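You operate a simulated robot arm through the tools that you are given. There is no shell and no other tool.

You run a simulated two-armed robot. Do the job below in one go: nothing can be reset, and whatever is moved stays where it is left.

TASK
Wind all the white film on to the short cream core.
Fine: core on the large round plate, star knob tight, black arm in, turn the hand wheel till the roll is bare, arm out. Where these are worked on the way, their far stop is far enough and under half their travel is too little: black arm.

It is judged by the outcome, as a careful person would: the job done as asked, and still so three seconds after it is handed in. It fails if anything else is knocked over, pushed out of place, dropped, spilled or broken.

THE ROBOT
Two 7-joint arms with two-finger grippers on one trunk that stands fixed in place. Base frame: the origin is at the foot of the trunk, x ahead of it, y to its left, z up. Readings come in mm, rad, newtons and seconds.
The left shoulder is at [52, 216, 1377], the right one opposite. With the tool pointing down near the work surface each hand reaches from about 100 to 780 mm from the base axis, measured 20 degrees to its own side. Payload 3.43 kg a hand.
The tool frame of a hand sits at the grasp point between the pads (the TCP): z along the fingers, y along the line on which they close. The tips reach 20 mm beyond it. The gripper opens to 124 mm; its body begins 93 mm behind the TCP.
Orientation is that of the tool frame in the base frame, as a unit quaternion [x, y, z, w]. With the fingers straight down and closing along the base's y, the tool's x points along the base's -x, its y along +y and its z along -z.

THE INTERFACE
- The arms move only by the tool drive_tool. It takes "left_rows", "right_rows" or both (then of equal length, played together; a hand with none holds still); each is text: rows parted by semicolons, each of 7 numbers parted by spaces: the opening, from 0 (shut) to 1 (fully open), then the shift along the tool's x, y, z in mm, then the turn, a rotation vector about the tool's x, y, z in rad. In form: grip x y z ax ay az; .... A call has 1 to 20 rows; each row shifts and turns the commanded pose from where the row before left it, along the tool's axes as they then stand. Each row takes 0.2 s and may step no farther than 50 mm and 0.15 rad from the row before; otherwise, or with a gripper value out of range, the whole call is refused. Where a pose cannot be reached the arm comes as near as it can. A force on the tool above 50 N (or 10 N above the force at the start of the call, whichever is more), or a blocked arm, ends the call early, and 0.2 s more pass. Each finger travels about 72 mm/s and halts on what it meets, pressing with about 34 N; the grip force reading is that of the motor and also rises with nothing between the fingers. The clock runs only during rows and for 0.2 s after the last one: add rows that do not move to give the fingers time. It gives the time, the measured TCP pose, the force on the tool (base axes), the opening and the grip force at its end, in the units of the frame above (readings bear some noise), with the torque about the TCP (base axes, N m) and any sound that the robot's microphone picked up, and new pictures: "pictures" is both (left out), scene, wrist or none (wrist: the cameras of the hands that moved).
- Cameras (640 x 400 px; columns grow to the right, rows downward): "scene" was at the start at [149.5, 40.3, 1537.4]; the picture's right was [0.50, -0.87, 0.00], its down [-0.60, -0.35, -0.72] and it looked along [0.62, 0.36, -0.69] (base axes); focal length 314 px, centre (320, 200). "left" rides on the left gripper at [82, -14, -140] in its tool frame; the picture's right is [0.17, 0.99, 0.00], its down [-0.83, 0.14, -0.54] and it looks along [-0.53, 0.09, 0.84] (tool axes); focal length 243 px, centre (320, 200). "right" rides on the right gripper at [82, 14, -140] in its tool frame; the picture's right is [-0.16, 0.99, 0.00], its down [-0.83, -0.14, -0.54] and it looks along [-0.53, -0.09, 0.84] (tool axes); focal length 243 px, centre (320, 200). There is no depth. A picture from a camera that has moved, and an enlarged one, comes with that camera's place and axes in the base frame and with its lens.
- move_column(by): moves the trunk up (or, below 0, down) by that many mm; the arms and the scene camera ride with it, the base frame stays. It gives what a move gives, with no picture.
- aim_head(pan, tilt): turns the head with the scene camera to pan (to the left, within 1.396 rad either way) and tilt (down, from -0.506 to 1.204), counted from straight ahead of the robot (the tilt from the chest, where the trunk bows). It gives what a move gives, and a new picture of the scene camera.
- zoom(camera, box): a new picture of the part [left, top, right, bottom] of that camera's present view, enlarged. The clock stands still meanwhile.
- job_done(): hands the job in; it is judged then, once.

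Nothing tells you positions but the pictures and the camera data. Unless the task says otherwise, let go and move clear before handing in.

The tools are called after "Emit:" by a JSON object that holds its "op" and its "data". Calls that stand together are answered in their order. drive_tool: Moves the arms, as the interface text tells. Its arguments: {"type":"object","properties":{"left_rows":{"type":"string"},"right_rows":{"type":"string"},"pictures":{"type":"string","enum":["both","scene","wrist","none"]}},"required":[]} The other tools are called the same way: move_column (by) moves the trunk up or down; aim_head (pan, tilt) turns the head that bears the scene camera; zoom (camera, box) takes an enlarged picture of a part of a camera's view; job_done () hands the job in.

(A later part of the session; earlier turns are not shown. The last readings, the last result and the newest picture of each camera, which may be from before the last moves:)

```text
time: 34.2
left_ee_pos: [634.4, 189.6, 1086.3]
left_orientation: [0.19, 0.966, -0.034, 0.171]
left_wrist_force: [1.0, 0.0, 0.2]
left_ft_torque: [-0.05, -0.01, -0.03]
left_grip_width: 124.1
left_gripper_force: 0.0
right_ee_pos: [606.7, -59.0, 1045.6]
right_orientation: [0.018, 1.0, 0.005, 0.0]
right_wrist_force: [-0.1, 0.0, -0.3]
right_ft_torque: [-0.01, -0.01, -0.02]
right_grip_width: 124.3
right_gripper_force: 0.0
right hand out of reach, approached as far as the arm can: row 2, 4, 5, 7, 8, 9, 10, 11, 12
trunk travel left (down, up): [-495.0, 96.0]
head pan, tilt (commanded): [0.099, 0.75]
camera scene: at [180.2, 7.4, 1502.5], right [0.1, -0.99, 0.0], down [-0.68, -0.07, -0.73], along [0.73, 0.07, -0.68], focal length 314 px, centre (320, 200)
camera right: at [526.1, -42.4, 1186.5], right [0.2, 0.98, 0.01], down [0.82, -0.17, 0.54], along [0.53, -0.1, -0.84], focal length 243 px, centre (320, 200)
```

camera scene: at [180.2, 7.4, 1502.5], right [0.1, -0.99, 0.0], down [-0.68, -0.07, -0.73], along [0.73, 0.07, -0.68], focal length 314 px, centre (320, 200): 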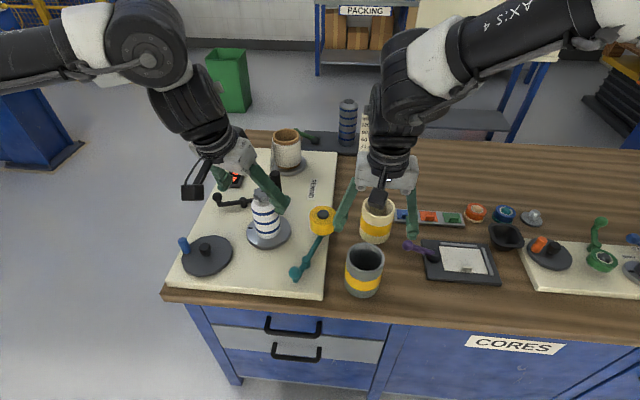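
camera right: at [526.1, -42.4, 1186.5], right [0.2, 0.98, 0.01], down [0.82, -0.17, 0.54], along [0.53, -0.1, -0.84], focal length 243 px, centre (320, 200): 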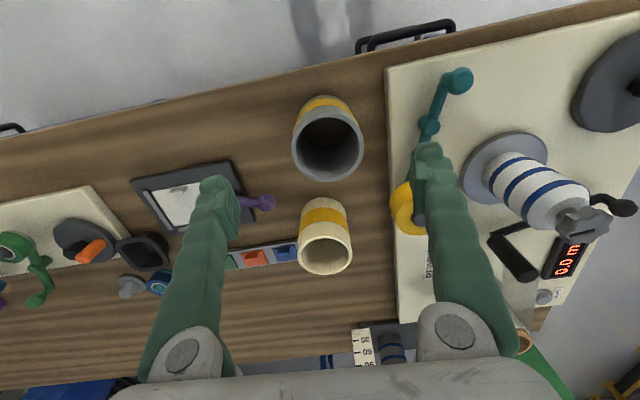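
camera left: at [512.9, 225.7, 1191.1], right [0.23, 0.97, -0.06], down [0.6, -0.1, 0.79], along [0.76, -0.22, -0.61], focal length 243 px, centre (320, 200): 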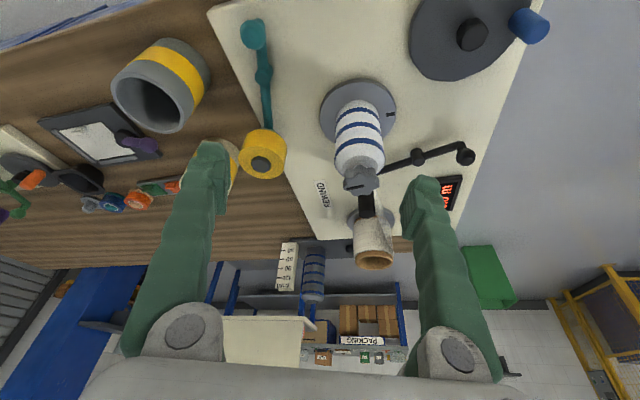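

Both arms seem to be limited by wrist or elbow posture rather than length. I'll look at the arms themselves with the head to understand their posture.

Emit:
{"op": "aim_head", "data": {"pan": 0.75, "tilt": 0.2}}

Emit:
{"op": "aim_head", "data": {"pan": -0.75, "tilt": 0.2}}

```text
time: 35.2
left_ee_pos: [634.4, 190.5, 1087.7]
left_orientation: [0.191, 0.966, -0.034, 0.171]
left_wrist_force: [0.4, -0.6, -0.1]
left_ft_torque: [0.0, -0.02, -0.04]
left_grip_width: 124.2
left_gripper_force: 0.1
right_ee_pos: [608.2, -60.7, 1045.2]
right_orientation: [0.017, 1.0, 0.0, 0.003]
right_wrist_force: [-0.1, 0.0, 1.2]
right_ft_torque: [0.02, -0.03, 0.03]
right_grip_width: 124.0
right_gripper_force: 0.0
trunk travel left (down, up): [-495.0, 96.0]
head pan, tilt (commanded): [0.75, 0.201]
camera scene: at [166.2, 62.6, 1552.1], right [0.68, -0.73, 0.0], down [-0.15, -0.14, -0.98], along [0.72, 0.67, -0.2], focal length 314 px, centre (320, 200)
```

scene: 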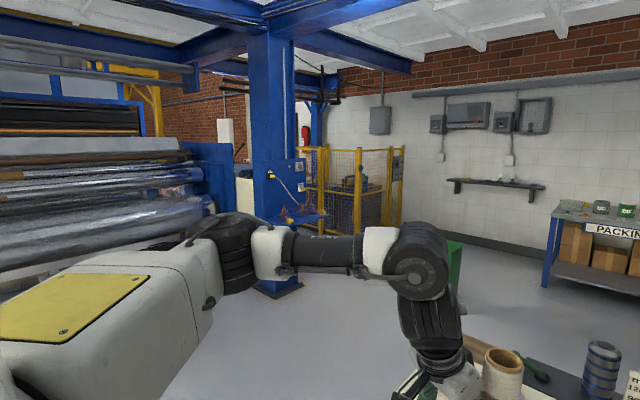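

```text
time: 36.8
left_ee_pos: [634.3, 189.8, 1086.5]
left_orientation: [0.19, 0.966, -0.034, 0.172]
left_wrist_force: [-0.2, 0.3, 0.1]
left_ft_torque: [-0.01, -0.01, 0.03]
left_grip_width: 123.9
left_gripper_force: 0.1
right_ee_pos: [606.8, -60.9, 1044.4]
right_orientation: [0.017, 1.0, 0.0, 0.001]
right_wrist_force: [0.3, 0.1, -0.9]
right_ft_torque: [0.01, -0.02, -0.05]
right_grip_width: 123.8
right_gripper_force: 0.2
trunk travel left (down, up): [-495.0, 96.0]
head pan, tilt (commanded): [-0.75, 0.201]
camera scene: at [166.3, -64.2, 1552.1], right [-0.68, -0.73, 0.0], down [-0.15, 0.14, -0.98], along [0.72, -0.67, -0.2], focal length 314 px, centre (320, 200)
```

scene: 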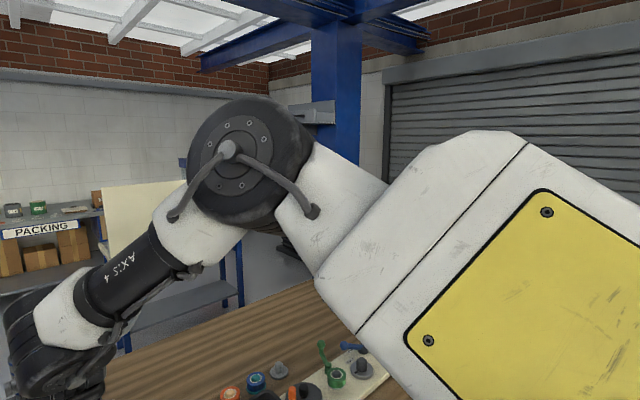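

The arms have an elbow-up posture with lots of bend left, so they aren't at full stretch. I'll test whether smaller steps let the right hand continue forward.

Emit:
{"op": "drive_tool", "data": {"right_rows": "1 -15 0 0 0 0 0; 1 -15 0 0 0 0 0; 1 -15 0 0 0 0 0; 1 -15 0 0 0 0 0; 1 -15 0 0 0 0 0; 1 0 0 0 0 0 0", "pictures": "none"}}

```text
time: 38.4
left_ee_pos: [635.0, 189.3, 1087.6]
left_orientation: [0.19, 0.966, -0.034, 0.171]
left_wrist_force: [0.8, -0.7, 0.7]
left_ft_torque: [0.03, 0.0, -0.01]
left_grip_width: 124.1
left_gripper_force: 0.0
right_ee_pos: [637.1, -52.3, 1064.1]
right_orientation: [0.043, 0.999, 0.018, 0.003]
right_wrist_force: [-0.9, -0.4, 0.0]
right_ft_torque: [0.01, 0.01, 0.01]
right_grip_width: 124.3
right_gripper_force: 0.0
right hand out of reach, approached as far as the arm can: row 1, 2, 3, 4, 5
trunk travel left (down, up): [-495.0, 96.0]
head pan, tilt (commanded): [-0.75, 0.201]
stopped in row 6 (right hand): the arm was blocked; the commanded pose is now the measured one
```

The right arm reports being blocked, so I need to see what is going on around it.

Emit:
{"op": "aim_head", "data": {"pan": -0.35, "tilt": 0.35}}

Emit:
{"op": "aim_head", "data": {"pan": 0.25, "tilt": 0.4}}

```text
time: 39.3
left_ee_pos: [634.3, 189.2, 1086.9]
left_orientation: [0.19, 0.966, -0.033, 0.171]
left_wrist_force: [-0.6, 0.3, -0.5]
left_ft_torque: [-0.01, 0.0, -0.02]
left_grip_width: 123.8
left_gripper_force: 0.1
right_ee_pos: [636.2, -52.1, 1063.8]
right_orientation: [0.042, 0.999, 0.017, 0.003]
right_wrist_force: [-0.1, 0.0, -0.2]
right_ft_torque: [-0.03, -0.02, 0.02]
right_grip_width: 124.0
right_gripper_force: 0.0
trunk travel left (down, up): [-495.0, 96.0]
head pan, tilt (commanded): [-0.351, 0.351]
camera scene: at [185.4, -32.7, 1538.2], right [-0.34, -0.94, 0.0], down [-0.32, 0.12, -0.94], along [0.88, -0.32, -0.34], focal length 314 px, centre (320, 200)
```

scene: 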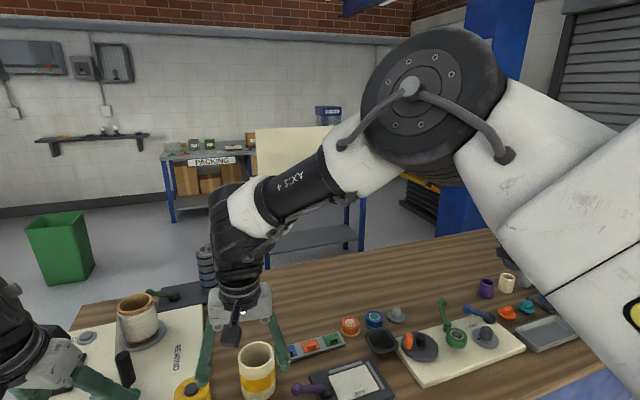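

```text
time: 40.3
left_ee_pos: [634.1, 189.4, 1086.8]
left_orientation: [0.19, 0.966, -0.033, 0.171]
left_wrist_force: [0.7, 0.1, -0.6]
left_ft_torque: [0.01, 0.02, -0.02]
left_grip_width: 123.6
left_gripper_force: 0.1
right_ee_pos: [637.0, -52.3, 1064.5]
right_orientation: [0.042, 0.999, 0.017, 0.004]
right_wrist_force: [0.7, -0.8, -0.4]
right_ft_torque: [-0.03, -0.03, 0.03]
right_grip_width: 123.8
right_gripper_force: 0.1
trunk travel left (down, up): [-495.0, 96.0]
head pan, tilt (commanded): [0.25, 0.4]
camera scene: at [187.8, 22.0, 1533.6], right [0.25, -0.97, 0.0], down [-0.38, -0.1, -0.92], along [0.89, 0.23, -0.39], focal length 314 px, centre (320, 200)
```

scene: 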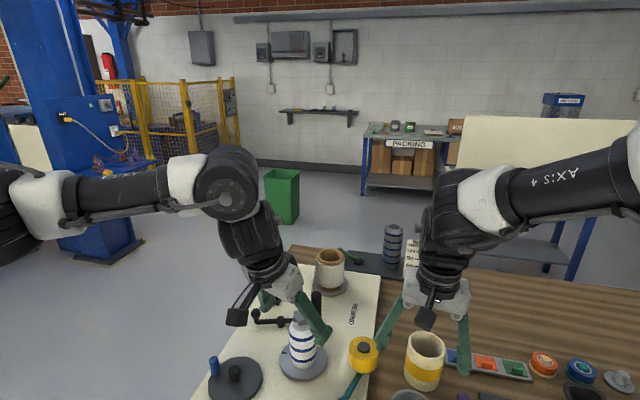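

Both arms have elbows bent and out. The reach should improve nearer the bench height, so I'll lower the right hand (staying above the grey core rim) and push forward in small steps.

Emit:
{"op": "drive_tool", "data": {"right_rows": "1 0 0 20 0 0 0; 1 0 0 20 0 0 0; 1 0 0 20 0 0 0; 1 0 0 20 0 0 0; 1 -15 -5 0 0 0 0; 1 -15 -5 0 0 0 0; 1 -15 -5 0 0 0 0; 1 -15 -5 0 0 0 0; 1 -15 0 0 0 0 0; 1 -15 0 0 0 0 0; 1 0 0 0 0 0 0", "pictures": "none"}}

```text
time: 42.7
left_ee_pos: [634.2, 189.6, 1086.5]
left_orientation: [0.189, 0.966, -0.033, 0.171]
left_wrist_force: [0.1, -0.7, -0.2]
left_ft_torque: [-0.02, 0.01, -0.01]
left_grip_width: 123.9
left_gripper_force: 0.1
right_ee_pos: [633.5, -32.6, 1004.0]
right_orientation: [0.041, 0.999, 0.019, 0.004]
right_wrist_force: [-0.1, 0.7, -0.6]
right_ft_torque: [-0.03, -0.01, 0.01]
right_grip_width: 123.9
right_gripper_force: 0.1
right hand out of reach, approached as far as the arm can: row 1, 2, 3, 4, 5, 6, 7, 8, 9, 10
trunk travel left (down, up): [-495.0, 96.0]
head pan, tilt (commanded): [0.25, 0.4]
```

Both hands seem to hit a wall near x≈635 in this posture. I'll pull the right hand back and out to its own side, then try reaching forward there, where the reach figure was quoted.

Emit:
{"op": "drive_tool", "data": {"right_rows": "1 25 -25 -10 0 0 0; 1 25 -25 -10 0 0 0; 1 25 -25 -10 0 0 0; 1 25 -25 -10 0 0 0; 1 25 -25 -10 0 0 0; 1 25 -25 -10 0 0 0; 1 0 -25 0 0 0 0; 1 0 -25 0 0 0 0; 1 0 -25 0 0 0 0; 1 -20 0 5 0 0 0; 1 -20 0 5 0 0 0; 1 -20 0 5 0 0 0; 1 -20 0 5 0 0 0; 1 -20 0 5 0 0 0; 1 -20 0 5 0 0 0; 1 -20 0 5 0 0 0; 1 -20 0 5 0 0 0; 1 -20 0 5 0 0 0; 1 -20 0 5 0 0 0; 1 0 0 0 0 0 0", "pictures": "none"}}

```text
time: 46.9
left_ee_pos: [633.4, 190.3, 1086.7]
left_orientation: [0.191, 0.966, -0.034, 0.171]
left_wrist_force: [0.1, -0.1, 0.0]
left_ft_torque: [0.02, 0.0, -0.04]
left_grip_width: 124.3
left_gripper_force: 0.0
right_ee_pos: [565.5, -128.6, 1022.7]
right_orientation: [0.041, 0.999, 0.018, 0.004]
right_wrist_force: [0.6, -0.1, -0.5]
right_ft_torque: [0.02, 0.02, 0.0]
right_grip_width: 123.9
right_gripper_force: 0.1
right hand out of reach, approached as far as the arm can: row 8, 9, 10, 11, 12, 13, 14, 15, 16, 17, 18, 19
trunk travel left (down, up): [-495.0, 96.0]
head pan, tilt (commanded): [0.25, 0.4]
```

The reach limit looks posture-bound, but the hand is long, so tilting it forward should gain a lot. I'll test tilting the right hand forward in place.

Emit:
{"op": "drive_tool", "data": {"right_rows": "1 0 0 0 0 -0.1 0; 1 0 0 0 0 -0.1 0; 1 0 0 0 0 -0.1 0; 1 0 0 0 0 -0.1 0; 1 0 0 0 0 -0.1 0; 1 0 0 0 0 -0.1 0; 1 0 0 0 0 0 0", "pictures": "scene"}}

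```text
time: 48.5
left_ee_pos: [635.0, 189.9, 1086.8]
left_orientation: [0.19, 0.966, -0.033, 0.171]
left_wrist_force: [-0.7, 1.1, -0.4]
left_ft_torque: [0.0, -0.02, -0.02]
left_grip_width: 123.8
left_gripper_force: 0.1
right_ee_pos: [565.8, -127.7, 1023.4]
right_orientation: [0.044, 0.953, 0.004, 0.299]
right_wrist_force: [-0.3, 0.5, 0.3]
right_ft_torque: [-0.04, 0.03, -0.02]
right_grip_width: 124.3
right_gripper_force: 0.0
trunk travel left (down, up): [-495.0, 96.0]
head pan, tilt (commanded): [0.25, 0.4]
camera scene: at [187.7, 21.9, 1533.6], right [0.25, -0.97, 0.0], down [-0.38, -0.1, -0.92], along [0.89, 0.23, -0.39], focal length 314 px, centre (320, 200)
```

scene: 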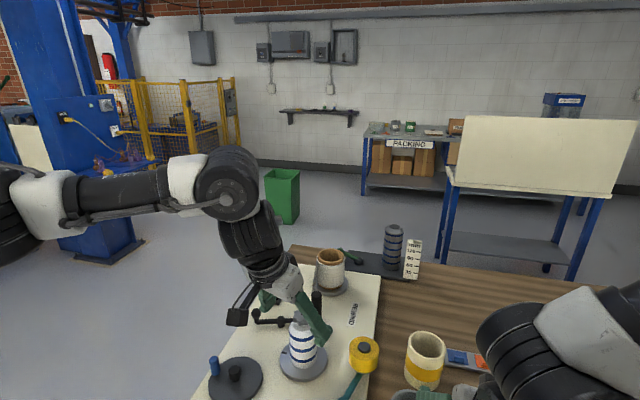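

Tilting works without complaint. Now I'll yaw the right hand slightly to the left and push forward toward the core at safe height.

Emit:
{"op": "drive_tool", "data": {"right_rows": "1 0 0 0 -0.069 0 -0.101; 1 0 0 0 -0.069 0 -0.101; 1 0 0 0 -0.069 0 -0.101; 1 0 0 0 -0.069 0 -0.101; 1 0 0 0 0 0 0", "pictures": "none"}}

```text
time: 49.7
left_ee_pos: [634.2, 189.1, 1087.4]
left_orientation: [0.19, 0.966, -0.035, 0.171]
left_wrist_force: [0.7, 0.4, 0.1]
left_ft_torque: [-0.03, 0.0, -0.04]
left_grip_width: 123.9
left_gripper_force: 0.1
right_ee_pos: [503.8, -76.6, 1035.0]
right_orientation: [-0.158, 0.939, 0.066, 0.299]
right_wrist_force: [-1.2, 0.4, 0.7]
right_ft_torque: [-0.01, -0.03, 0.01]
right_grip_width: 124.1
right_gripper_force: 0.0
right hand out of reach, approached as far as the arm can: row 2, 3, 4
trunk travel left (down, up): [-495.0, 96.0]
head pan, tilt (commanded): [0.25, 0.4]
```

Yawing inward was what the arm disliked, so outward yaw should help. I'll yaw the right hand outward and then push forward.

Emit:
{"op": "drive_tool", "data": {"right_rows": "1 0 0 0 0.071 0 0.1037; 1 0 0 0 0.071 0 0.1037; 1 0 0 0 0.071 0 0.1037; 1 0 0 0 0.071 0 0.1037; 1 0 0 0 0.071 0 0.1037; 1 0 0 0 0.071 0 0.1037; 1 0 0 0 0.071 0 0.1037; 1 -18.4 10.3 12.6 0 0 0; 1 -18.4 10.3 12.6 0 0 0; 1 -18.4 10.3 12.6 0 0 0; 1 -18.4 10.3 12.6 0 0 0; 1 -18.4 10.3 12.6 0 0 0; 1 -18.4 10.3 12.6 0 0 0; 1 -18.4 10.3 12.6 0 0 0; 1 -18.4 10.3 12.6 0 0 0; 1 0 0 0 0 0 0", "pictures": "none"}}

```text
time: 50.7
left_ee_pos: [634.7, 190.6, 1087.2]
left_orientation: [0.19, 0.966, -0.034, 0.17]
left_wrist_force: [-0.3, -0.1, -0.3]
left_ft_torque: [-0.01, 0.02, 0.02]
left_grip_width: 124.0
left_gripper_force: 0.1
right_ee_pos: [529.2, -139.3, 1032.3]
right_orientation: [0.127, 0.948, -0.016, 0.292]
right_wrist_force: [0.1, -0.4, -0.5]
right_ft_torque: [0.01, 0.01, -0.02]
right_grip_width: 123.8
right_gripper_force: 0.0
trunk travel left (down, up): [-495.0, 96.0]
head pan, tilt (commanded): [0.25, 0.4]
stopped in row 5 (right hand): the arm was blocked; the commanded pose is now the measured one
```

Something physically blocked the right arm, so I'll look at it from the head.

Emit:
{"op": "aim_head", "data": {"pan": -0.5, "tilt": 0.6}}

Emit:
{"op": "zoom", "data": {"camera": "right", "box": [0, 0, 640, 400]}}

Emit:
{"op": "aim_head", "data": {"pan": -0.9, "tilt": 0.3}}

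```text
time: 51.8
left_ee_pos: [635.3, 191.1, 1087.5]
left_orientation: [0.191, 0.966, -0.034, 0.171]
left_wrist_force: [0.0, 0.4, 0.8]
left_ft_torque: [-0.02, 0.0, 0.0]
left_grip_width: 124.2
left_gripper_force: 0.1
right_ee_pos: [528.0, -137.5, 1031.9]
right_orientation: [0.127, 0.948, -0.015, 0.292]
right_wrist_force: [-1.3, 0.3, 0.6]
right_ft_torque: [-0.02, -0.03, 0.03]
right_grip_width: 124.2
right_gripper_force: 0.1
trunk travel left (down, up): [-495.0, 96.0]
head pan, tilt (commanded): [-0.499, 0.6]
camera scene: at [175.8, -43.0, 1515.4], right [-0.48, -0.88, 0.0], down [-0.5, 0.27, -0.83], along [0.72, -0.39, -0.56], focal length 314 px, centre (320, 200)
```

scene: 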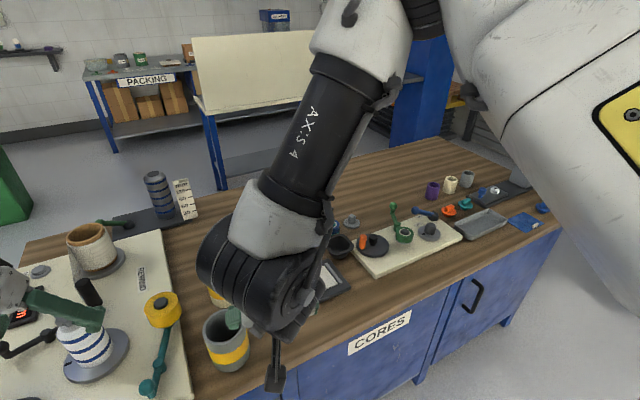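

```text
1.00 times, centred on (320, 200) of right (not enlarged: the box is as wide or as high as the picture)
camera zoom: at [388.8, -91.3, 1104.0], right [0.38, 0.92, 0.14], down [0.33, -0.27, 0.9], along [0.87, -0.3, -0.4], focal length 243 px, centre (320, 200)
```

zoom: 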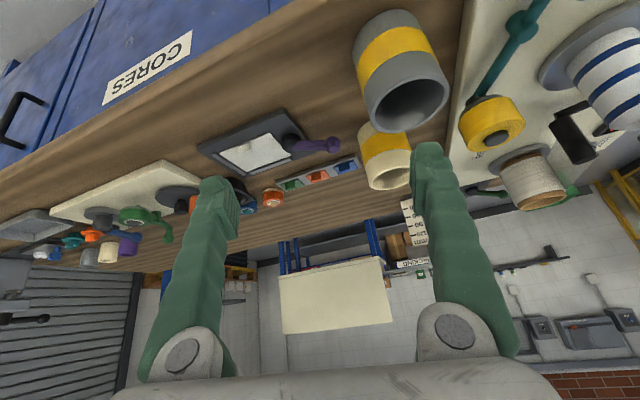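

```text
time: 52.7
left_ee_pos: [634.7, 190.2, 1086.5]
left_orientation: [0.19, 0.966, -0.033, 0.171]
left_wrist_force: [-0.4, -0.8, -0.4]
left_ft_torque: [-0.01, -0.01, -0.03]
left_grip_width: 124.2
left_gripper_force: 0.1
right_ee_pos: [527.9, -138.5, 1033.3]
right_orientation: [0.126, 0.948, -0.015, 0.292]
right_wrist_force: [0.5, 0.1, -0.3]
right_ft_torque: [0.03, 0.0, 0.01]
right_grip_width: 123.9
right_gripper_force: 0.1
trunk travel left (down, up): [-495.0, 96.0]
head pan, tilt (commanded): [-0.901, 0.3]
camera scene: at [156.1, -73.8, 1542.8], right [-0.78, -0.62, 0.0], down [-0.18, 0.23, -0.96], along [0.59, -0.75, -0.3], focal length 314 px, centre (320, 200)
```

scene: 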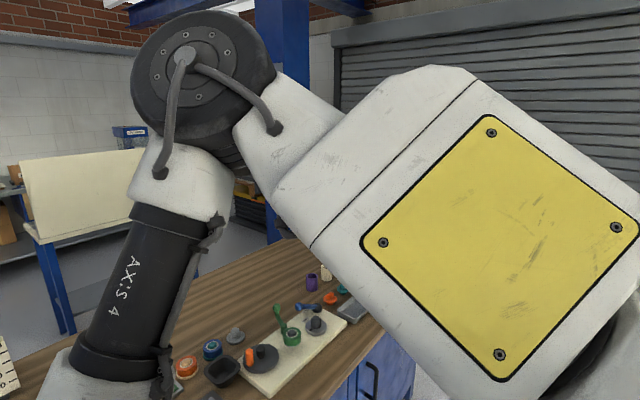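

Both arms have drifted into an elbow-up posture close to a joint limit. I'll bring both hands back to their starting poses to recover the natural posture, then raise the trunk fully and try again with the hands working low and tilted.

Emit:
{"op": "drive_tool", "data": {"right_rows": "1 0 0 0 -0.0061 0.1188 -0.0516; 1 0 0 0 -0.0061 0.1188 -0.0516; 1 0 0 0 -0.0061 0.1188 -0.0516; 1 0 0 0 -0.0061 0.1188 -0.0516; 1 0 0 0 -0.0061 0.1188 -0.0516; 1 21.75 15.1 -33.4 0 0 0; 1 21.75 15.1 -33.4 0 0 0; 1 21.75 15.1 -33.4 0 0 0; 1 21.75 15.1 -33.4 0 0 0; 1 21.75 15.1 -33.4 0 0 0; 1 21.75 15.1 -33.4 0 0 0; 1 21.75 15.1 -33.4 0 0 0; 1 21.75 15.1 -33.4 0 0 0; 1 0 0 0 0 0 0", "left_rows": "1 0 0 0 -0.0172 0.0864 -0.096; 1 0 0 0 -0.0172 0.0864 -0.096; 1 0 0 0 -0.0172 0.0864 -0.096; 1 0 0 0 -0.0172 0.0864 -0.096; 1 0 0 0 0 0 0; 1 28.6 24.4 -22.9 0 0 0; 1 28.6 24.4 -22.9 0 0 0; 1 28.6 24.4 -22.9 0 0 0; 1 28.6 24.4 -22.9 0 0 0; 1 28.6 24.4 -22.9 0 0 0; 1 28.6 24.4 -22.9 0 0 0; 1 28.6 24.4 -22.9 0 0 0; 1 28.6 24.4 -22.9 0 0 0; 1 0 0 0 0 0 0", "pictures": "scene"}}

```text
time: 55.7
left_ee_pos: [350.8, 457.9, 1266.4]
left_orientation: [0.0, 1.0, 0.001, -0.001]
left_wrist_force: [0.3, 0.3, -0.5]
left_ft_torque: [0.0, 0.04, -0.03]
left_grip_width: 124.0
left_gripper_force: 0.1
left hand out of reach, approached as far as the arm can: row 1, 2, 3, 4
right_ee_pos: [349.9, -15.2, 1301.5]
right_orientation: [-0.004, 1.0, -0.003, 0.0]
right_wrist_force: [-0.3, -0.9, 0.0]
right_ft_torque: [0.0, 0.04, -0.01]
right_grip_width: 124.1
right_gripper_force: 0.1
right hand out of reach, approached as far as the arm can: row 5
trunk travel left (down, up): [-495.0, 96.0]
head pan, tilt (commanded): [-0.901, 0.3]
camera scene: at [158.0, -74.5, 1542.5], right [-0.78, -0.62, 0.0], down [-0.18, 0.23, -0.95], along [0.59, -0.75, -0.3], focal length 314 px, centre (320, 200)
```

scene: 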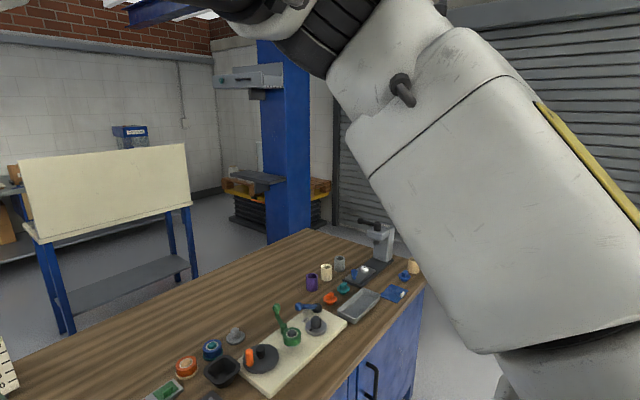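

Both hands are back near their starting poses. Now I raise the trunk by 90 mm so that the hands can work low relative to the shoulders.

Emit:
{"op": "move_column", "data": {"by": 90}}

Emit:
{"op": "aim_head", "data": {"pan": 0.0, "tilt": 0.8}}

```text
time: 56.9
left_ee_pos: [351.7, 461.8, 1353.1]
left_orientation: [-0.001, 1.0, 0.001, -0.002]
left_wrist_force: [0.2, 0.0, -0.1]
left_ft_torque: [0.03, 0.05, 0.0]
left_grip_width: 124.2
left_gripper_force: 0.1
right_ee_pos: [349.3, -12.6, 1387.4]
right_orientation: [-0.003, 1.0, -0.002, -0.001]
right_wrist_force: [-1.2, -0.9, -0.1]
right_ft_torque: [-0.01, 0.04, -0.02]
right_grip_width: 123.9
right_gripper_force: 0.1
trunk travel left (down, up): [-585.0, 6.0]
head pan, tilt (commanded): [-0.901, 0.3]
```

```text
time: 58.1
left_ee_pos: [349.3, 461.2, 1354.5]
left_orientation: [-0.001, 1.0, 0.0, 0.0]
left_wrist_force: [-0.6, -0.2, 0.5]
left_ft_torque: [0.0, -0.01, -0.05]
left_grip_width: 124.1
left_gripper_force: 0.1
right_ee_pos: [346.6, -11.4, 1389.4]
right_orientation: [-0.004, 1.0, -0.003, 0.001]
right_wrist_force: [0.5, -0.4, -0.1]
right_ft_torque: [-0.02, 0.03, 0.0]
right_grip_width: 123.9
right_gripper_force: 0.0
trunk travel left (down, up): [-585.0, 6.0]
head pan, tilt (commanded): [0.0, 0.799]
camera scene: at [95.3, -1.0, 1600.9], right [0.0, -1.0, 0.0], down [-0.72, 0.0, -0.7], along [0.7, 0.0, -0.72], focal length 314 px, centre (320, 200)
```

scene: 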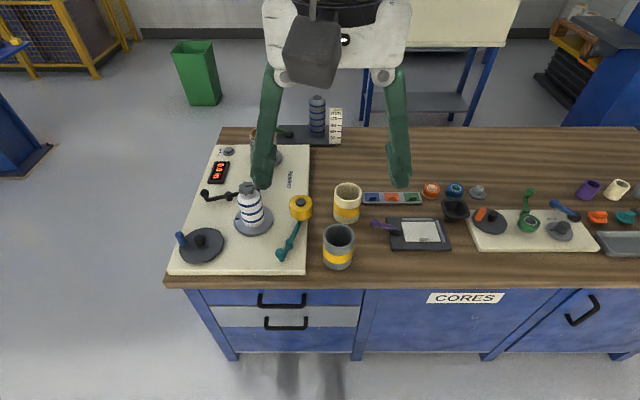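

The trunk shifts the shoulders forward as it goes down, so a mid height with a strongly tilted hand should suit best. I'll lower to about -50 and bring the right hand forward while tilting progressively.

Emit:
{"op": "move_column", "data": {"by": -110}}

Emit:
{"op": "drive_tool", "data": {"right_rows": "1 -36.6 -3.3 20 0 -0.075 0; 1 -35 -3.3 22.7 0 -0.075 0; 1 -33.2 -3.3 25.2 0 -0.075 0; 1 -31.2 -3.3 27.7 0 -0.075 0; 1 -29 -3.3 29.9 0 -0.075 0; 1 -26.7 -3.3 32 0 -0.075 0; 1 -24.2 -3.3 33.9 0 -0.075 0; 1 -21.6 -3.3 35.6 0 -0.075 0; 1 -18.9 -3.3 37.2 0 -0.075 0; 1 -16.1 -3.3 38.5 0 -0.075 0; 1 -13.2 -3.3 39.6 0 -0.075 0; 1 -10.2 -3.3 40.5 0 -0.075 0; 1 0 0 0 0 0 0", "pictures": "both"}}

```text
time: 59.5
left_ee_pos: [349.4, 461.5, 1244.7]
left_orientation: [0.0, 1.0, 0.001, 0.001]
left_wrist_force: [-0.2, 0.4, -1.0]
left_ft_torque: [-0.02, 0.01, 0.01]
left_grip_width: 124.0
left_gripper_force: 0.0
right_ee_pos: [345.6, -11.5, 1279.6]
right_orientation: [-0.003, 1.0, -0.002, 0.001]
right_wrist_force: [0.3, -0.1, 0.7]
right_ft_torque: [0.01, 0.02, 0.02]
right_grip_width: 124.1
right_gripper_force: 0.0
trunk travel left (down, up): [-475.0, 116.0]
head pan, tilt (commanded): [0.0, 0.799]
```

```text
time: 62.3
left_ee_pos: [349.1, 462.0, 1243.8]
left_orientation: [0.0, 1.0, 0.0, 0.001]
left_wrist_force: [0.1, 0.0, 0.3]
left_ft_torque: [0.01, -0.02, 0.01]
left_grip_width: 124.1
left_gripper_force: 0.1
right_ee_pos: [783.4, -57.7, 1040.3]
right_orientation: [0.006, 0.9, -0.003, 0.437]
right_wrist_force: [-0.3, -0.8, -0.4]
right_ft_torque: [0.01, -0.01, 0.01]
right_grip_width: 124.0
right_gripper_force: 0.0
right hand out of reach, approached as far as the arm can: row 12
trunk travel left (down, up): [-475.0, 116.0]
head pan, tilt (commanded): [0.0, 0.799]
camera scene: at [187.3, -1.0, 1475.3], right [0.0, -1.0, 0.0], down [-0.72, 0.0, -0.7], along [0.7, 0.0, -0.72], focal length 314 px, centre (320, 200)
camera right: at [623.1, -40.8, 1063.0], right [0.12, 0.98, 0.13], down [0.09, -0.14, 0.99], along [0.99, -0.1, -0.1], focal length 243 px, centre (320, 200)
```

scene: 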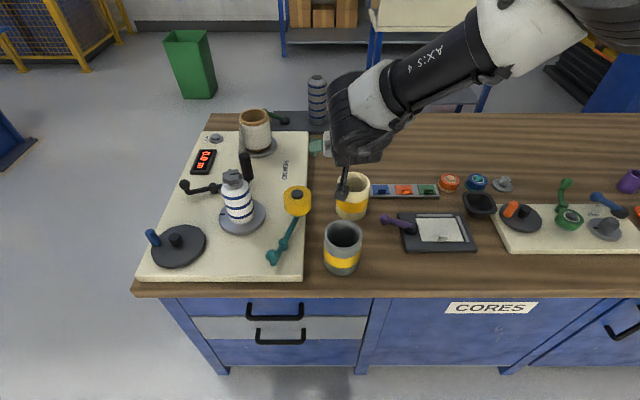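
right: 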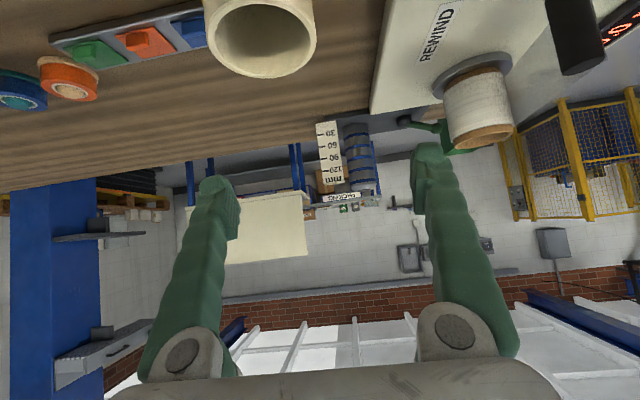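

This works: the right hand is now over the core with a ~52° tilt, and the core measures at about (790, -84). Before picking it, I'll check that this hand can also reach above the post (751, 207).

Emit:
{"op": "drive_tool", "data": {"right_rows": "1 -2.2 37.9 -7.6 0 0 0; 1 -2.2 37.9 -7.6 0 0 0; 1 -2.2 37.9 -7.6 0 0 0; 1 -2.2 37.9 -7.6 0 0 0; 1 -2.2 37.9 -7.6 0 0 0; 1 -2.2 37.9 -7.6 0 0 0; 1 -2.2 37.9 -7.6 0 0 0; 1 0 0 0 0 0 0", "pictures": "both"}}

```text
time: 63.1
left_ee_pos: [350.1, 461.0, 1243.1]
left_orientation: [0.0, 1.0, 0.0, -0.001]
left_wrist_force: [-0.3, 0.2, 0.1]
left_ft_torque: [0.03, 0.03, 0.01]
left_grip_width: 123.7
left_gripper_force: 0.1
right_ee_pos: [815.8, -81.2, 1055.1]
right_orientation: [0.086, 0.9, -0.026, 0.427]
right_wrist_force: [0.1, 0.6, -0.3]
right_ft_torque: [-0.02, 0.03, 0.0]
right_grip_width: 123.9
right_gripper_force: 0.1
trunk travel left (down, up): [-475.0, 116.0]
head pan, tilt (commanded): [0.0, 0.799]
stopped in row 3 (right hand): the arm was blocked; the commanded pose is now the measured one
camera scene: at [189.2, -1.4, 1474.9], right [0.0, -1.0, 0.0], down [-0.72, 0.0, -0.7], along [0.7, 0.0, -0.72], focal length 314 px, centre (320, 200)
camera right: at [661.4, -38.5, 1081.2], right [0.28, 0.95, 0.15], down [0.08, -0.18, 0.98], along [0.96, -0.26, -0.12], focal length 243 px, centre (320, 200)
```

scene: 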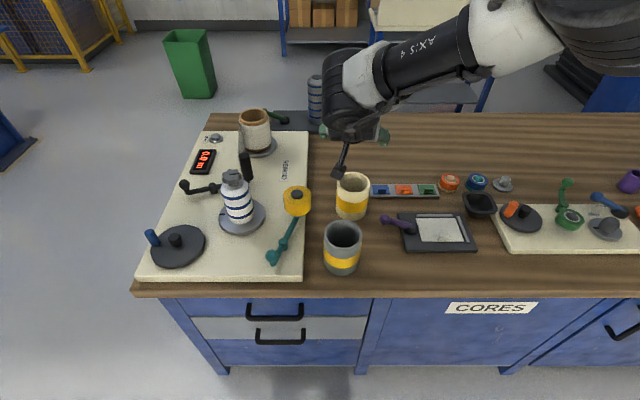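
right: 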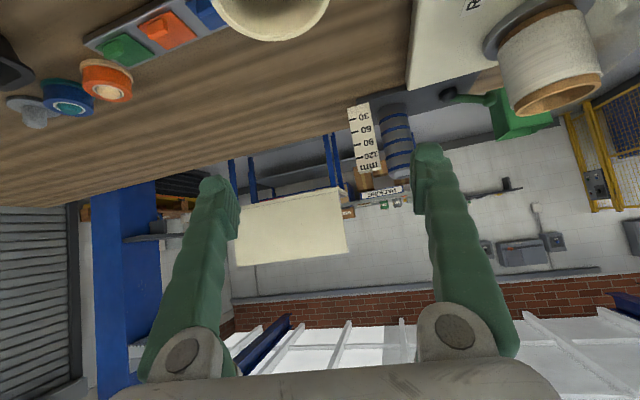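

The inward move made the arm start switching posture. I'll lift the right hand higher into free space and let it try moving inward in smaller steps.

Emit:
{"op": "drive_tool", "data": {"right_rows": "1 -20 0 -25 0 0 0; 1 -20 0 -25 0 0 0; 1 -20 0 -25 0 0 0; 1 5 15 -10 0 0 0; 1 5 15 -10 0 0 0; 1 5 15 -10 0 0 0; 1 5 15 -10 0 0 0; 1 5 15 -10 0 0 0; 1 5 15 -10 0 0 0; 1 0 0 0 0 0 0", "pictures": "scene"}}

```text
time: 64.8
left_ee_pos: [351.1, 461.7, 1244.7]
left_orientation: [0.0, 1.0, 0.0, 0.0]
left_wrist_force: [0.2, 1.1, -0.2]
left_ft_torque: [0.0, 0.02, 0.0]
left_grip_width: 123.8
left_gripper_force: 0.1
right_ee_pos: [799.3, -135.8, 1154.5]
right_orientation: [0.168, 0.889, -0.069, 0.419]
right_wrist_force: [-0.1, 1.1, 0.3]
right_ft_torque: [0.02, 0.0, -0.01]
right_grip_width: 124.1
right_gripper_force: 0.0
trunk travel left (down, up): [-475.0, 116.0]
head pan, tilt (commanded): [0.0, 0.799]
stopped in row 8 (right hand): the arm was blocked; the commanded pose is now the measured one
camera scene: at [189.3, -1.4, 1474.9], right [0.0, -1.0, 0.0], down [-0.72, 0.0, -0.7], along [0.7, 0.0, -0.72], focal length 314 px, centre (320, 200)
```

scene: 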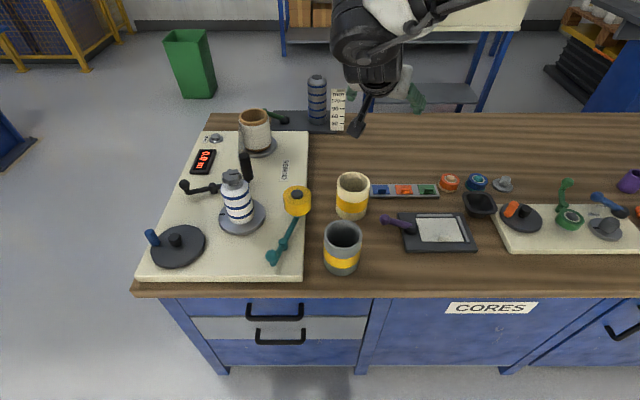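

Emit:
{"op": "aim_head", "data": {"pan": -1.0, "tilt": 0.3}}

Emit:
{"op": "aim_head", "data": {"pan": -0.4, "tilt": 0.2}}

```text
time: 66.1
left_ee_pos: [351.2, 461.2, 1242.7]
left_orientation: [0.0, 1.0, 0.0, 0.0]
left_wrist_force: [-0.3, 0.1, -0.1]
left_ft_torque: [0.0, -0.01, 0.0]
left_grip_width: 124.0
left_gripper_force: 0.1
right_ee_pos: [799.8, -135.1, 1154.8]
right_orientation: [0.165, 0.89, -0.068, 0.42]
right_wrist_force: [-0.5, -0.6, -0.4]
right_ft_torque: [-0.01, 0.02, 0.0]
right_grip_width: 124.3
right_gripper_force: 0.0
trunk travel left (down, up): [-475.0, 116.0]
head pan, tilt (commanded): [-1.0, 0.3]
camera scene: at [158.7, -79.3, 1519.3], right [-0.84, -0.54, 0.0], down [-0.16, 0.25, -0.96], along [0.52, -0.8, -0.3], focal length 314 px, centre (320, 200)
```

scene: 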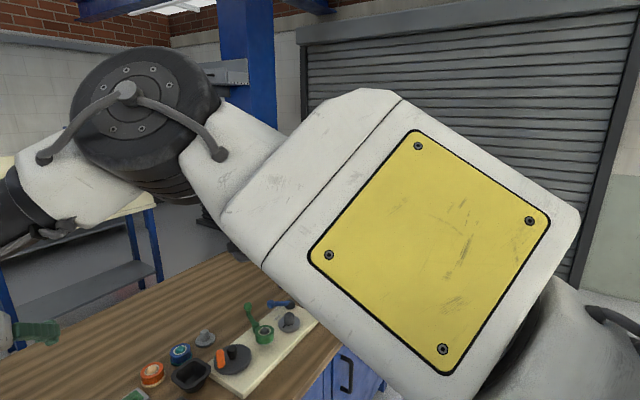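

```text
time: 67.1
left_ee_pos: [350.3, 462.5, 1243.9]
left_orientation: [0.0, 1.0, -0.001, 0.0]
left_wrist_force: [0.2, -0.5, 0.5]
left_ft_torque: [0.0, -0.03, -0.01]
left_grip_width: 124.0
left_gripper_force: 0.1
right_ee_pos: [799.9, -134.7, 1155.7]
right_orientation: [0.167, 0.889, -0.068, 0.421]
right_wrist_force: [0.5, 0.1, -0.1]
right_ft_torque: [0.0, -0.02, -0.01]
right_grip_width: 123.8
right_gripper_force: 0.2
trunk travel left (down, up): [-475.0, 116.0]
head pan, tilt (commanded): [-0.4, 0.201]
camera scene: at [194.0, -37.1, 1528.6], right [-0.39, -0.92, 0.0], down [-0.18, 0.08, -0.98], along [0.9, -0.38, -0.2], focal length 314 px, centre (320, 200)
```

scene: 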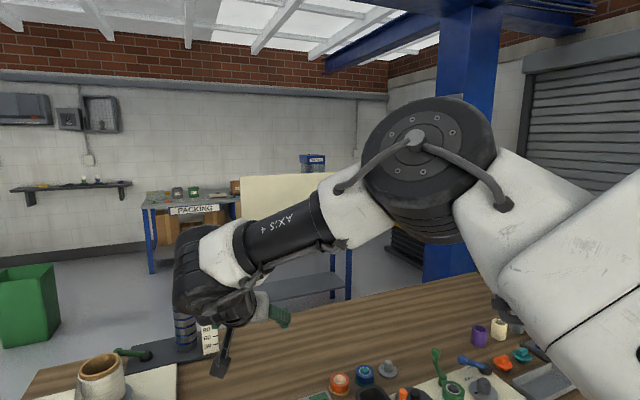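

The right arm's upper arm is steeply raised, close to an alignment that blocks sideways motion. Working lower should help, so I'll take the hand down to just above the cores and retest moving inward.

Emit:
{"op": "drive_tool", "data": {"right_rows": "1 30 -0.7 24.8 0 0 0; 1 30 -0.7 24.8 0 0 0; 1 30 -0.7 24.8 0 0 0; 1 30 -0.7 24.8 0 0 0; 1 24 -0.6 19.8 0 0 0; 1 0 0 0 0 0 0", "pictures": "none"}}

Emit:
{"op": "aim_head", "data": {"pan": -0.2, "tilt": 0.5}}

```text
time: 68.5
left_ee_pos: [349.5, 460.8, 1244.8]
left_orientation: [-0.001, 1.0, 0.0, 0.0]
left_wrist_force: [0.2, -0.1, 0.1]
left_ft_torque: [0.0, 0.0, 0.0]
left_grip_width: 124.0
left_gripper_force: 0.0
right_ee_pos: [797.4, -129.9, 965.9]
right_orientation: [0.163, 0.889, -0.068, 0.421]
right_wrist_force: [-0.2, -0.4, 0.2]
right_ft_torque: [-0.04, 0.03, 0.02]
right_grip_width: 123.9
right_gripper_force: 0.1
trunk travel left (down, up): [-475.0, 116.0]
head pan, tilt (commanded): [-0.4, 0.201]
```

```text
time: 69.3
left_ee_pos: [350.7, 462.3, 1244.0]
left_orientation: [0.0, 1.0, 0.0, 0.0]
left_wrist_force: [0.1, 0.4, -1.0]
left_ft_torque: [0.02, -0.01, -0.05]
left_grip_width: 124.0
left_gripper_force: 0.0
right_ee_pos: [798.1, -127.9, 966.7]
right_orientation: [0.162, 0.89, -0.068, 0.421]
right_wrist_force: [0.4, -0.6, 0.1]
right_ft_torque: [-0.02, 0.0, 0.01]
right_grip_width: 124.1
right_gripper_force: 0.1
trunk travel left (down, up): [-475.0, 116.0]
head pan, tilt (commanded): [-0.201, 0.499]
camera scene: at [197.5, -18.9, 1501.0], right [-0.2, -0.98, 0.0], down [-0.47, 0.1, -0.88], along [0.86, -0.18, -0.48], focal length 314 px, centre (320, 200)
```

scene: 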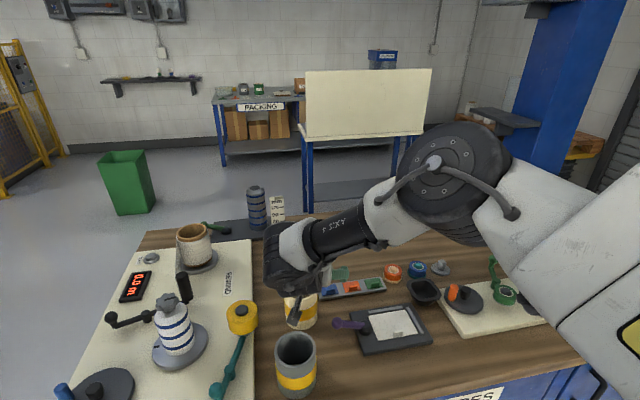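

Lowered cleanly with a better posture. Now the inward test at this height.

Emit:
{"op": "drive_tool", "data": {"right_rows": "1 7.2 28 -7.8 0 0 0; 1 7.2 28 -7.8 0 0 0; 1 7.2 28 -7.8 0 0 0; 1 7.2 28 -7.8 0 0 0; 1 0 0 0 0 0 0", "pictures": "none"}}

```text
time: 70.7
left_ee_pos: [350.3, 461.4, 1244.5]
left_orientation: [0.001, 1.0, 0.001, 0.0]
left_wrist_force: [0.1, -0.6, 1.2]
left_ft_torque: [0.0, 0.0, -0.02]
left_grip_width: 123.9
left_gripper_force: 0.1
right_ee_pos: [824.0, -97.0, 963.6]
right_orientation: [0.213, 0.879, -0.093, 0.415]
right_wrist_force: [-0.4, 0.2, 0.0]
right_ft_torque: [-0.01, 0.01, 0.02]
right_grip_width: 123.9
right_gripper_force: 0.1
trunk travel left (down, up): [-475.0, 116.0]
head pan, tilt (commanded): [-0.201, 0.499]
stopped in row 5 (right hand): the arm was blocked; the commanded pose is now the measured one
```

The hand's roll seems to be the limiting joint. The left hand rolled freely by +180°, so by mirror symmetry the right should roll by -180°; I'll lift clear and do that, which also puts the camera on top.

Emit:
{"op": "drive_tool", "data": {"right_rows": "1 -17.4 -17.5 -31.6 0 0 0; 1 -17.4 -17.5 -31.6 0 0 0; 1 -17.4 -17.5 -31.6 0 0 0; 1 0 0 0 0 0 -0.15; 1 0 0 0 0 0 -0.15; 1 0 0 0 0 0 -0.15; 1 0 0 0 0 0 -0.15; 1 0 0 0 0 0 -0.15; 1 0 0 0 0 0 -0.15; 1 0 0 0 0 0 -0.15; 1 0 0 0 0 0 -0.15; 1 0 0 0 0 0 -0.15; 1 0 0 0 0 0 -0.15; 1 0 0 0 0 0 0", "pictures": "none"}}

```text
time: 72.4
left_ee_pos: [350.5, 461.7, 1244.7]
left_orientation: [0.0, 1.0, 0.001, 0.0]
left_wrist_force: [0.0, 0.2, -0.4]
left_ft_torque: [-0.02, -0.02, -0.01]
left_grip_width: 123.9
left_gripper_force: 0.1
right_ee_pos: [698.8, -206.6, 1032.4]
right_orientation: [-0.007, 0.92, -0.225, 0.321]
right_wrist_force: [0.1, 0.0, 0.9]
right_ft_torque: [-0.01, 0.0, -0.01]
right_grip_width: 123.8
right_gripper_force: 0.0
right hand out of reach, approached as far as the arm can: row 6, 7, 8
trunk travel left (down, up): [-475.0, 116.0]
head pan, tilt (commanded): [-0.201, 0.499]
stopped in row 8 (right hand): the arm was blocked; the commanded pose is now the measured one
```

Negative roll is blocked for the right hand; I'll try the positive direction.

Emit:
{"op": "drive_tool", "data": {"right_rows": "1 0 0 0 0 0 0.15; 1 0 0 0 0 0 0.15; 1 0 0 0 0 0 0.15; 1 0 0 0 0 0 0.15; 1 0 0 0 0 0 0.15; 1 0 0 0 0 0 0.15; 1 0 0 0 0 0 0.15; 1 0 0 0 0 0 0.15; 1 0 0 0 0 0 0.15; 1 0 0 0 0 0 0.15; 1 0 0 0 0 0 0.15; 1 0 0 0 0 0 0.15; 1 0 0 0 0 0 0", "pictures": "none"}}

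```text
time: 75.2
left_ee_pos: [350.7, 461.0, 1243.1]
left_orientation: [-0.001, 1.0, 0.0, 0.0]
left_wrist_force: [-0.3, 0.2, 0.4]
left_ft_torque: [0.02, -0.01, 0.02]
left_grip_width: 123.7
left_gripper_force: 0.2
right_ee_pos: [698.9, -204.6, 1036.6]
right_orientation: [0.713, 0.579, 0.114, 0.378]
right_wrist_force: [0.0, -0.5, -0.4]
right_ft_torque: [0.04, 0.02, 0.01]
right_grip_width: 124.1
right_gripper_force: 0.0
trunk travel left (down, up): [-475.0, 116.0]
head pan, tilt (commanded): [-0.201, 0.499]
```

Positive roll is completely free. I'll continue to the flipped orientation (camera on top, straight ahead, ~46° tilt).

Emit:
{"op": "drive_tool", "data": {"right_rows": "1 0 0 0 0.0249 0.0349 0.1377; 1 0 0 0 0.0249 0.0349 0.1377; 1 0 0 0 0.0249 0.0349 0.1377; 1 0 0 0 0.0249 0.0349 0.1377; 1 0 0 0 0.0249 0.0349 0.1377; 1 0 0 0 0.0249 0.0349 0.1377; 1 0 0 0 0.0249 0.0349 0.1377; 1 0 0 0 0.0249 0.0349 0.1377; 1 0 0 0 0.0249 0.0349 0.1377; 1 0 0 0 0.0249 0.0349 0.1377; 1 0 0 0 0.0249 0.0349 0.1377; 1 0 0 0 0 0 0", "pictures": "both"}}

```text
time: 77.8
left_ee_pos: [349.6, 462.4, 1243.1]
left_orientation: [0.0, 1.0, 0.001, 0.0]
left_wrist_force: [0.4, 0.4, 0.8]
left_ft_torque: [-0.04, 0.03, 0.0]
left_grip_width: 123.9
left_gripper_force: 0.0
right_ee_pos: [699.3, -204.2, 1035.2]
right_orientation: [0.921, 0.0, 0.388, 0.0]
right_wrist_force: [0.4, 1.0, -0.5]
right_ft_torque: [0.03, 0.0, 0.01]
right_grip_width: 124.0
right_gripper_force: 0.1
trunk travel left (down, up): [-475.0, 116.0]
head pan, tilt (commanded): [-0.201, 0.499]
camera scene: at [197.4, -18.5, 1501.0], right [-0.2, -0.98, 0.0], down [-0.47, 0.1, -0.88], along [0.86, -0.17, -0.48], focal length 314 px, centre (320, 200)
camera right: at [656.7, -216.5, 1193.6], right [-0.12, -0.99, -0.12], down [-0.97, 0.14, -0.22], along [0.23, 0.09, -0.97], focal length 243 px, centre (320, 200)
```

scene: 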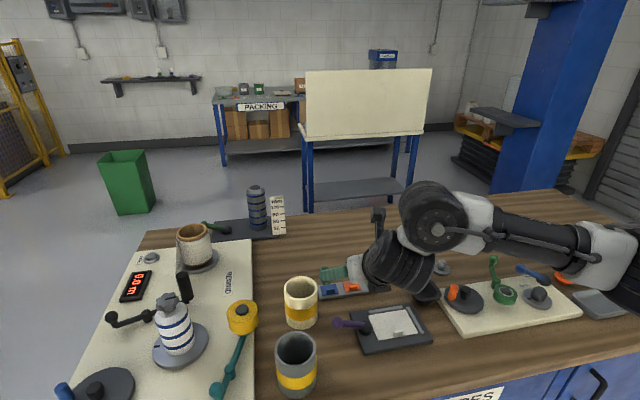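
right: 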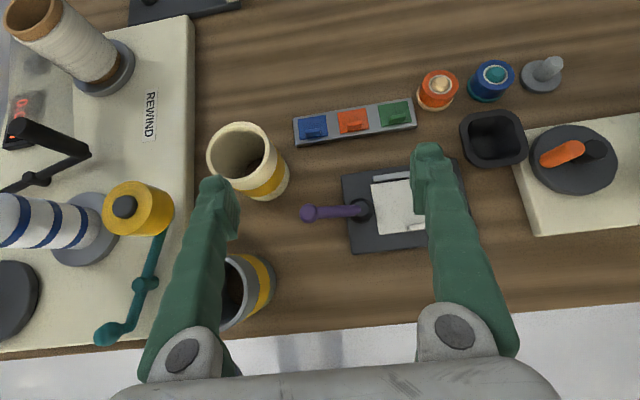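

Excellent: the right hand is flipped without any limit, with a good low-elbow posture and a top-down camera view. I'll zoom on the core to fix its position precisely.

Emit:
{"op": "zoom", "data": {"camera": "right", "box": [190, 100, 310, 220]}}

Emit:
{"op": "zoom", "data": {"camera": "scene", "box": [240, 250, 360, 390]}}

```text
3.33 times, centred on (250, 160) of right
camera zoom: at [656.7, -216.5, 1193.6], right [-0.12, -0.99, -0.12], down [-0.97, 0.14, -0.22], along [0.23, 0.09, -0.97], focal length 809 px, centre (553, 333)
```

zoom: 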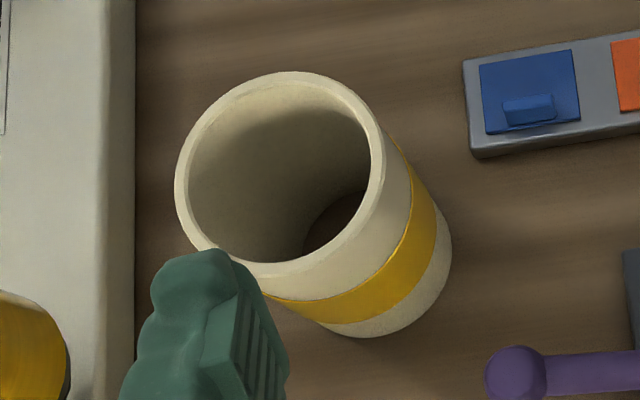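

```text
2.86 times, centred on (300, 320) of scene
camera zoom: at [197.4, -18.5, 1501.0], right [-0.2, -0.98, 0.0], down [-0.47, 0.1, -0.88], along [0.86, -0.17, -0.48], focal length 898 px, centre (377, -143)
```

zoom: 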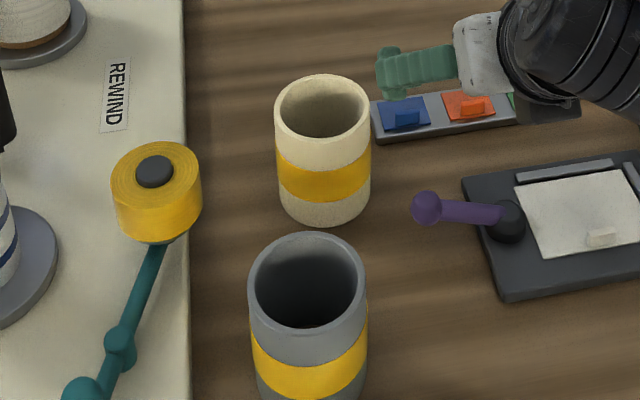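

The core centre is now fixed at about (803, -91), rim at z≈912, standing on the bench at z≈802. I'll move the right hand directly above it and check alignment.

Emit:
{"op": "drive_tool", "data": {"right_rows": "1 11.9 -28.25 24.7 0 0 0; 1 11.9 -28.25 24.7 0 0 0; 1 11.9 -28.25 24.7 0 0 0; 1 11.9 -28.25 24.7 0 0 0; 1 0 0 0 0 0 0", "pictures": "both"}}

Emit:
{"op": "zoom", "data": {"camera": "right", "box": [240, 120, 400, 240]}}

```text
time: 79.0
left_ee_pos: [349.1, 460.0, 1245.7]
left_orientation: [-0.001, 1.0, 0.001, 0.001]
left_wrist_force: [-0.9, 0.8, -0.4]
left_ft_torque: [0.04, -0.04, -0.03]
left_grip_width: 124.1
left_gripper_force: 0.0
right_ee_pos: [802.6, -92.5, 999.5]
right_orientation: [0.921, 0.001, 0.389, 0.0]
right_wrist_force: [0.4, -0.5, -0.5]
right_ft_torque: [-0.01, -0.02, 0.02]
right_grip_width: 124.1
right_gripper_force: 0.0
trunk travel left (down, up): [-475.0, 116.0]
head pan, tilt (commanded): [-0.201, 0.499]
camera scene: at [196.6, -19.8, 1501.1], right [-0.2, -0.98, 0.0], down [-0.47, 0.1, -0.88], along [0.86, -0.17, -0.48], focal length 314 px, centre (320, 200)
camera right: at [760.6, -105.9, 1157.6], right [-0.11, -0.99, -0.12], down [-0.97, 0.14, -0.22], along [0.23, 0.09, -0.97], focal length 243 px, centre (320, 200)
```

scene: 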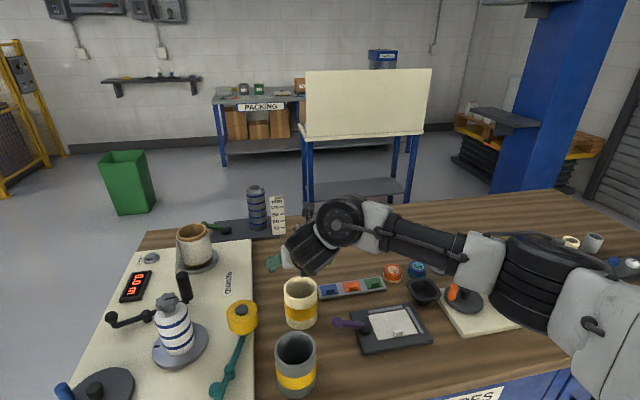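
right: 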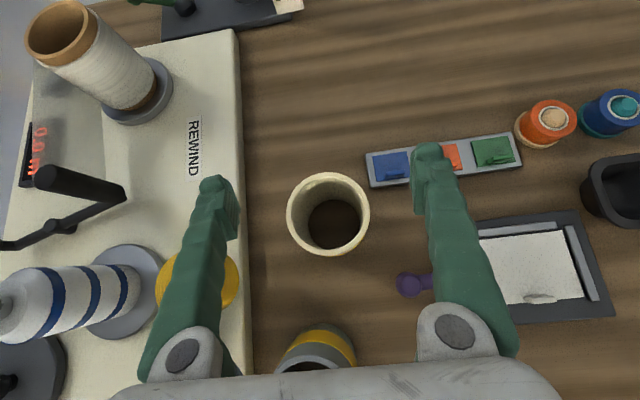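

```text
3.33 times, centred on (320, 180) of right
camera zoom: at [760.6, -105.9, 1157.6], right [-0.11, -0.99, -0.12], down [-0.97, 0.14, -0.22], along [0.23, 0.09, -0.97], focal length 809 px, centre (320, 267)
```

zoom: 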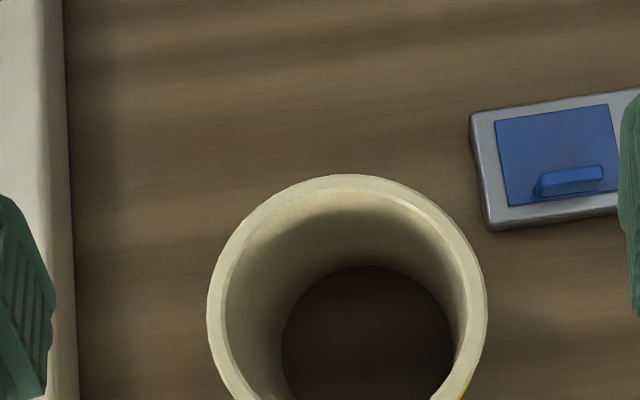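

The hand is centred above the core (core at (803, -90), OD ≈86 mm). Descending straight down to grip its upper part.

Emit:
{"op": "drive_tool", "data": {"right_rows": "1 -20.4 -0.6 20.1 0 0 0; 1 -20.4 -0.6 20.1 0 0 0; 1 -20.4 -0.6 20.1 0 0 0; 1 -20.4 -0.6 20.1 0 0 0; 1 0 0 0 0 0 0", "pictures": "both"}}

```text
time: 80.2
left_ee_pos: [350.0, 461.4, 1245.0]
left_orientation: [0.0, 1.0, 0.0, 0.001]
left_wrist_force: [-0.7, 0.5, 0.6]
left_ft_torque: [0.04, 0.0, -0.01]
left_grip_width: 123.7
left_gripper_force: 0.0
right_ee_pos: [803.3, -89.2, 887.4]
right_orientation: [0.921, 0.002, 0.39, 0.0]
right_wrist_force: [0.2, 0.1, 0.7]
right_ft_torque: [0.0, 0.02, 0.03]
right_grip_width: 124.2
right_gripper_force: 0.1
trunk travel left (down, up): [-475.0, 116.0]
head pan, tilt (commanded): [-0.201, 0.499]
camera scene: at [196.9, -19.0, 1501.1], right [-0.2, -0.98, 0.0], down [-0.47, 0.1, -0.88], along [0.86, -0.17, -0.48], focal length 314 px, centre (320, 200)
camera right: at [761.5, -101.4, 1044.0], right [-0.11, -0.99, -0.12], down [-0.97, 0.14, -0.22], along [0.23, 0.09, -0.97], focal length 243 px, centre (320, 200)
```

scene: 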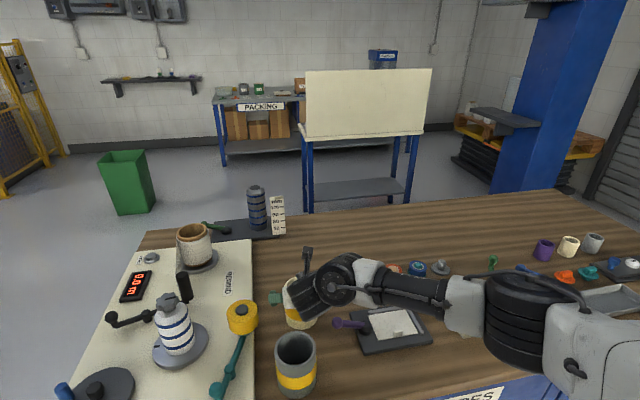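
right: 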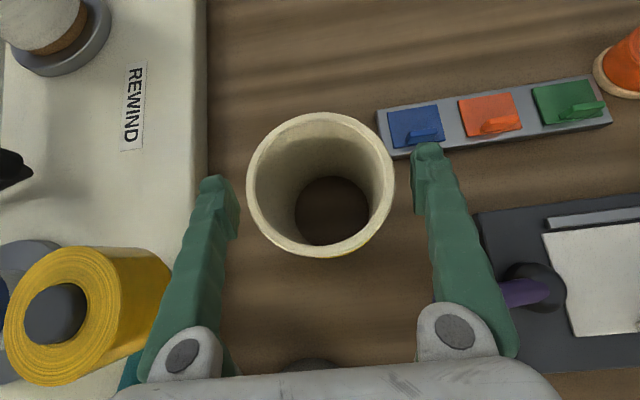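

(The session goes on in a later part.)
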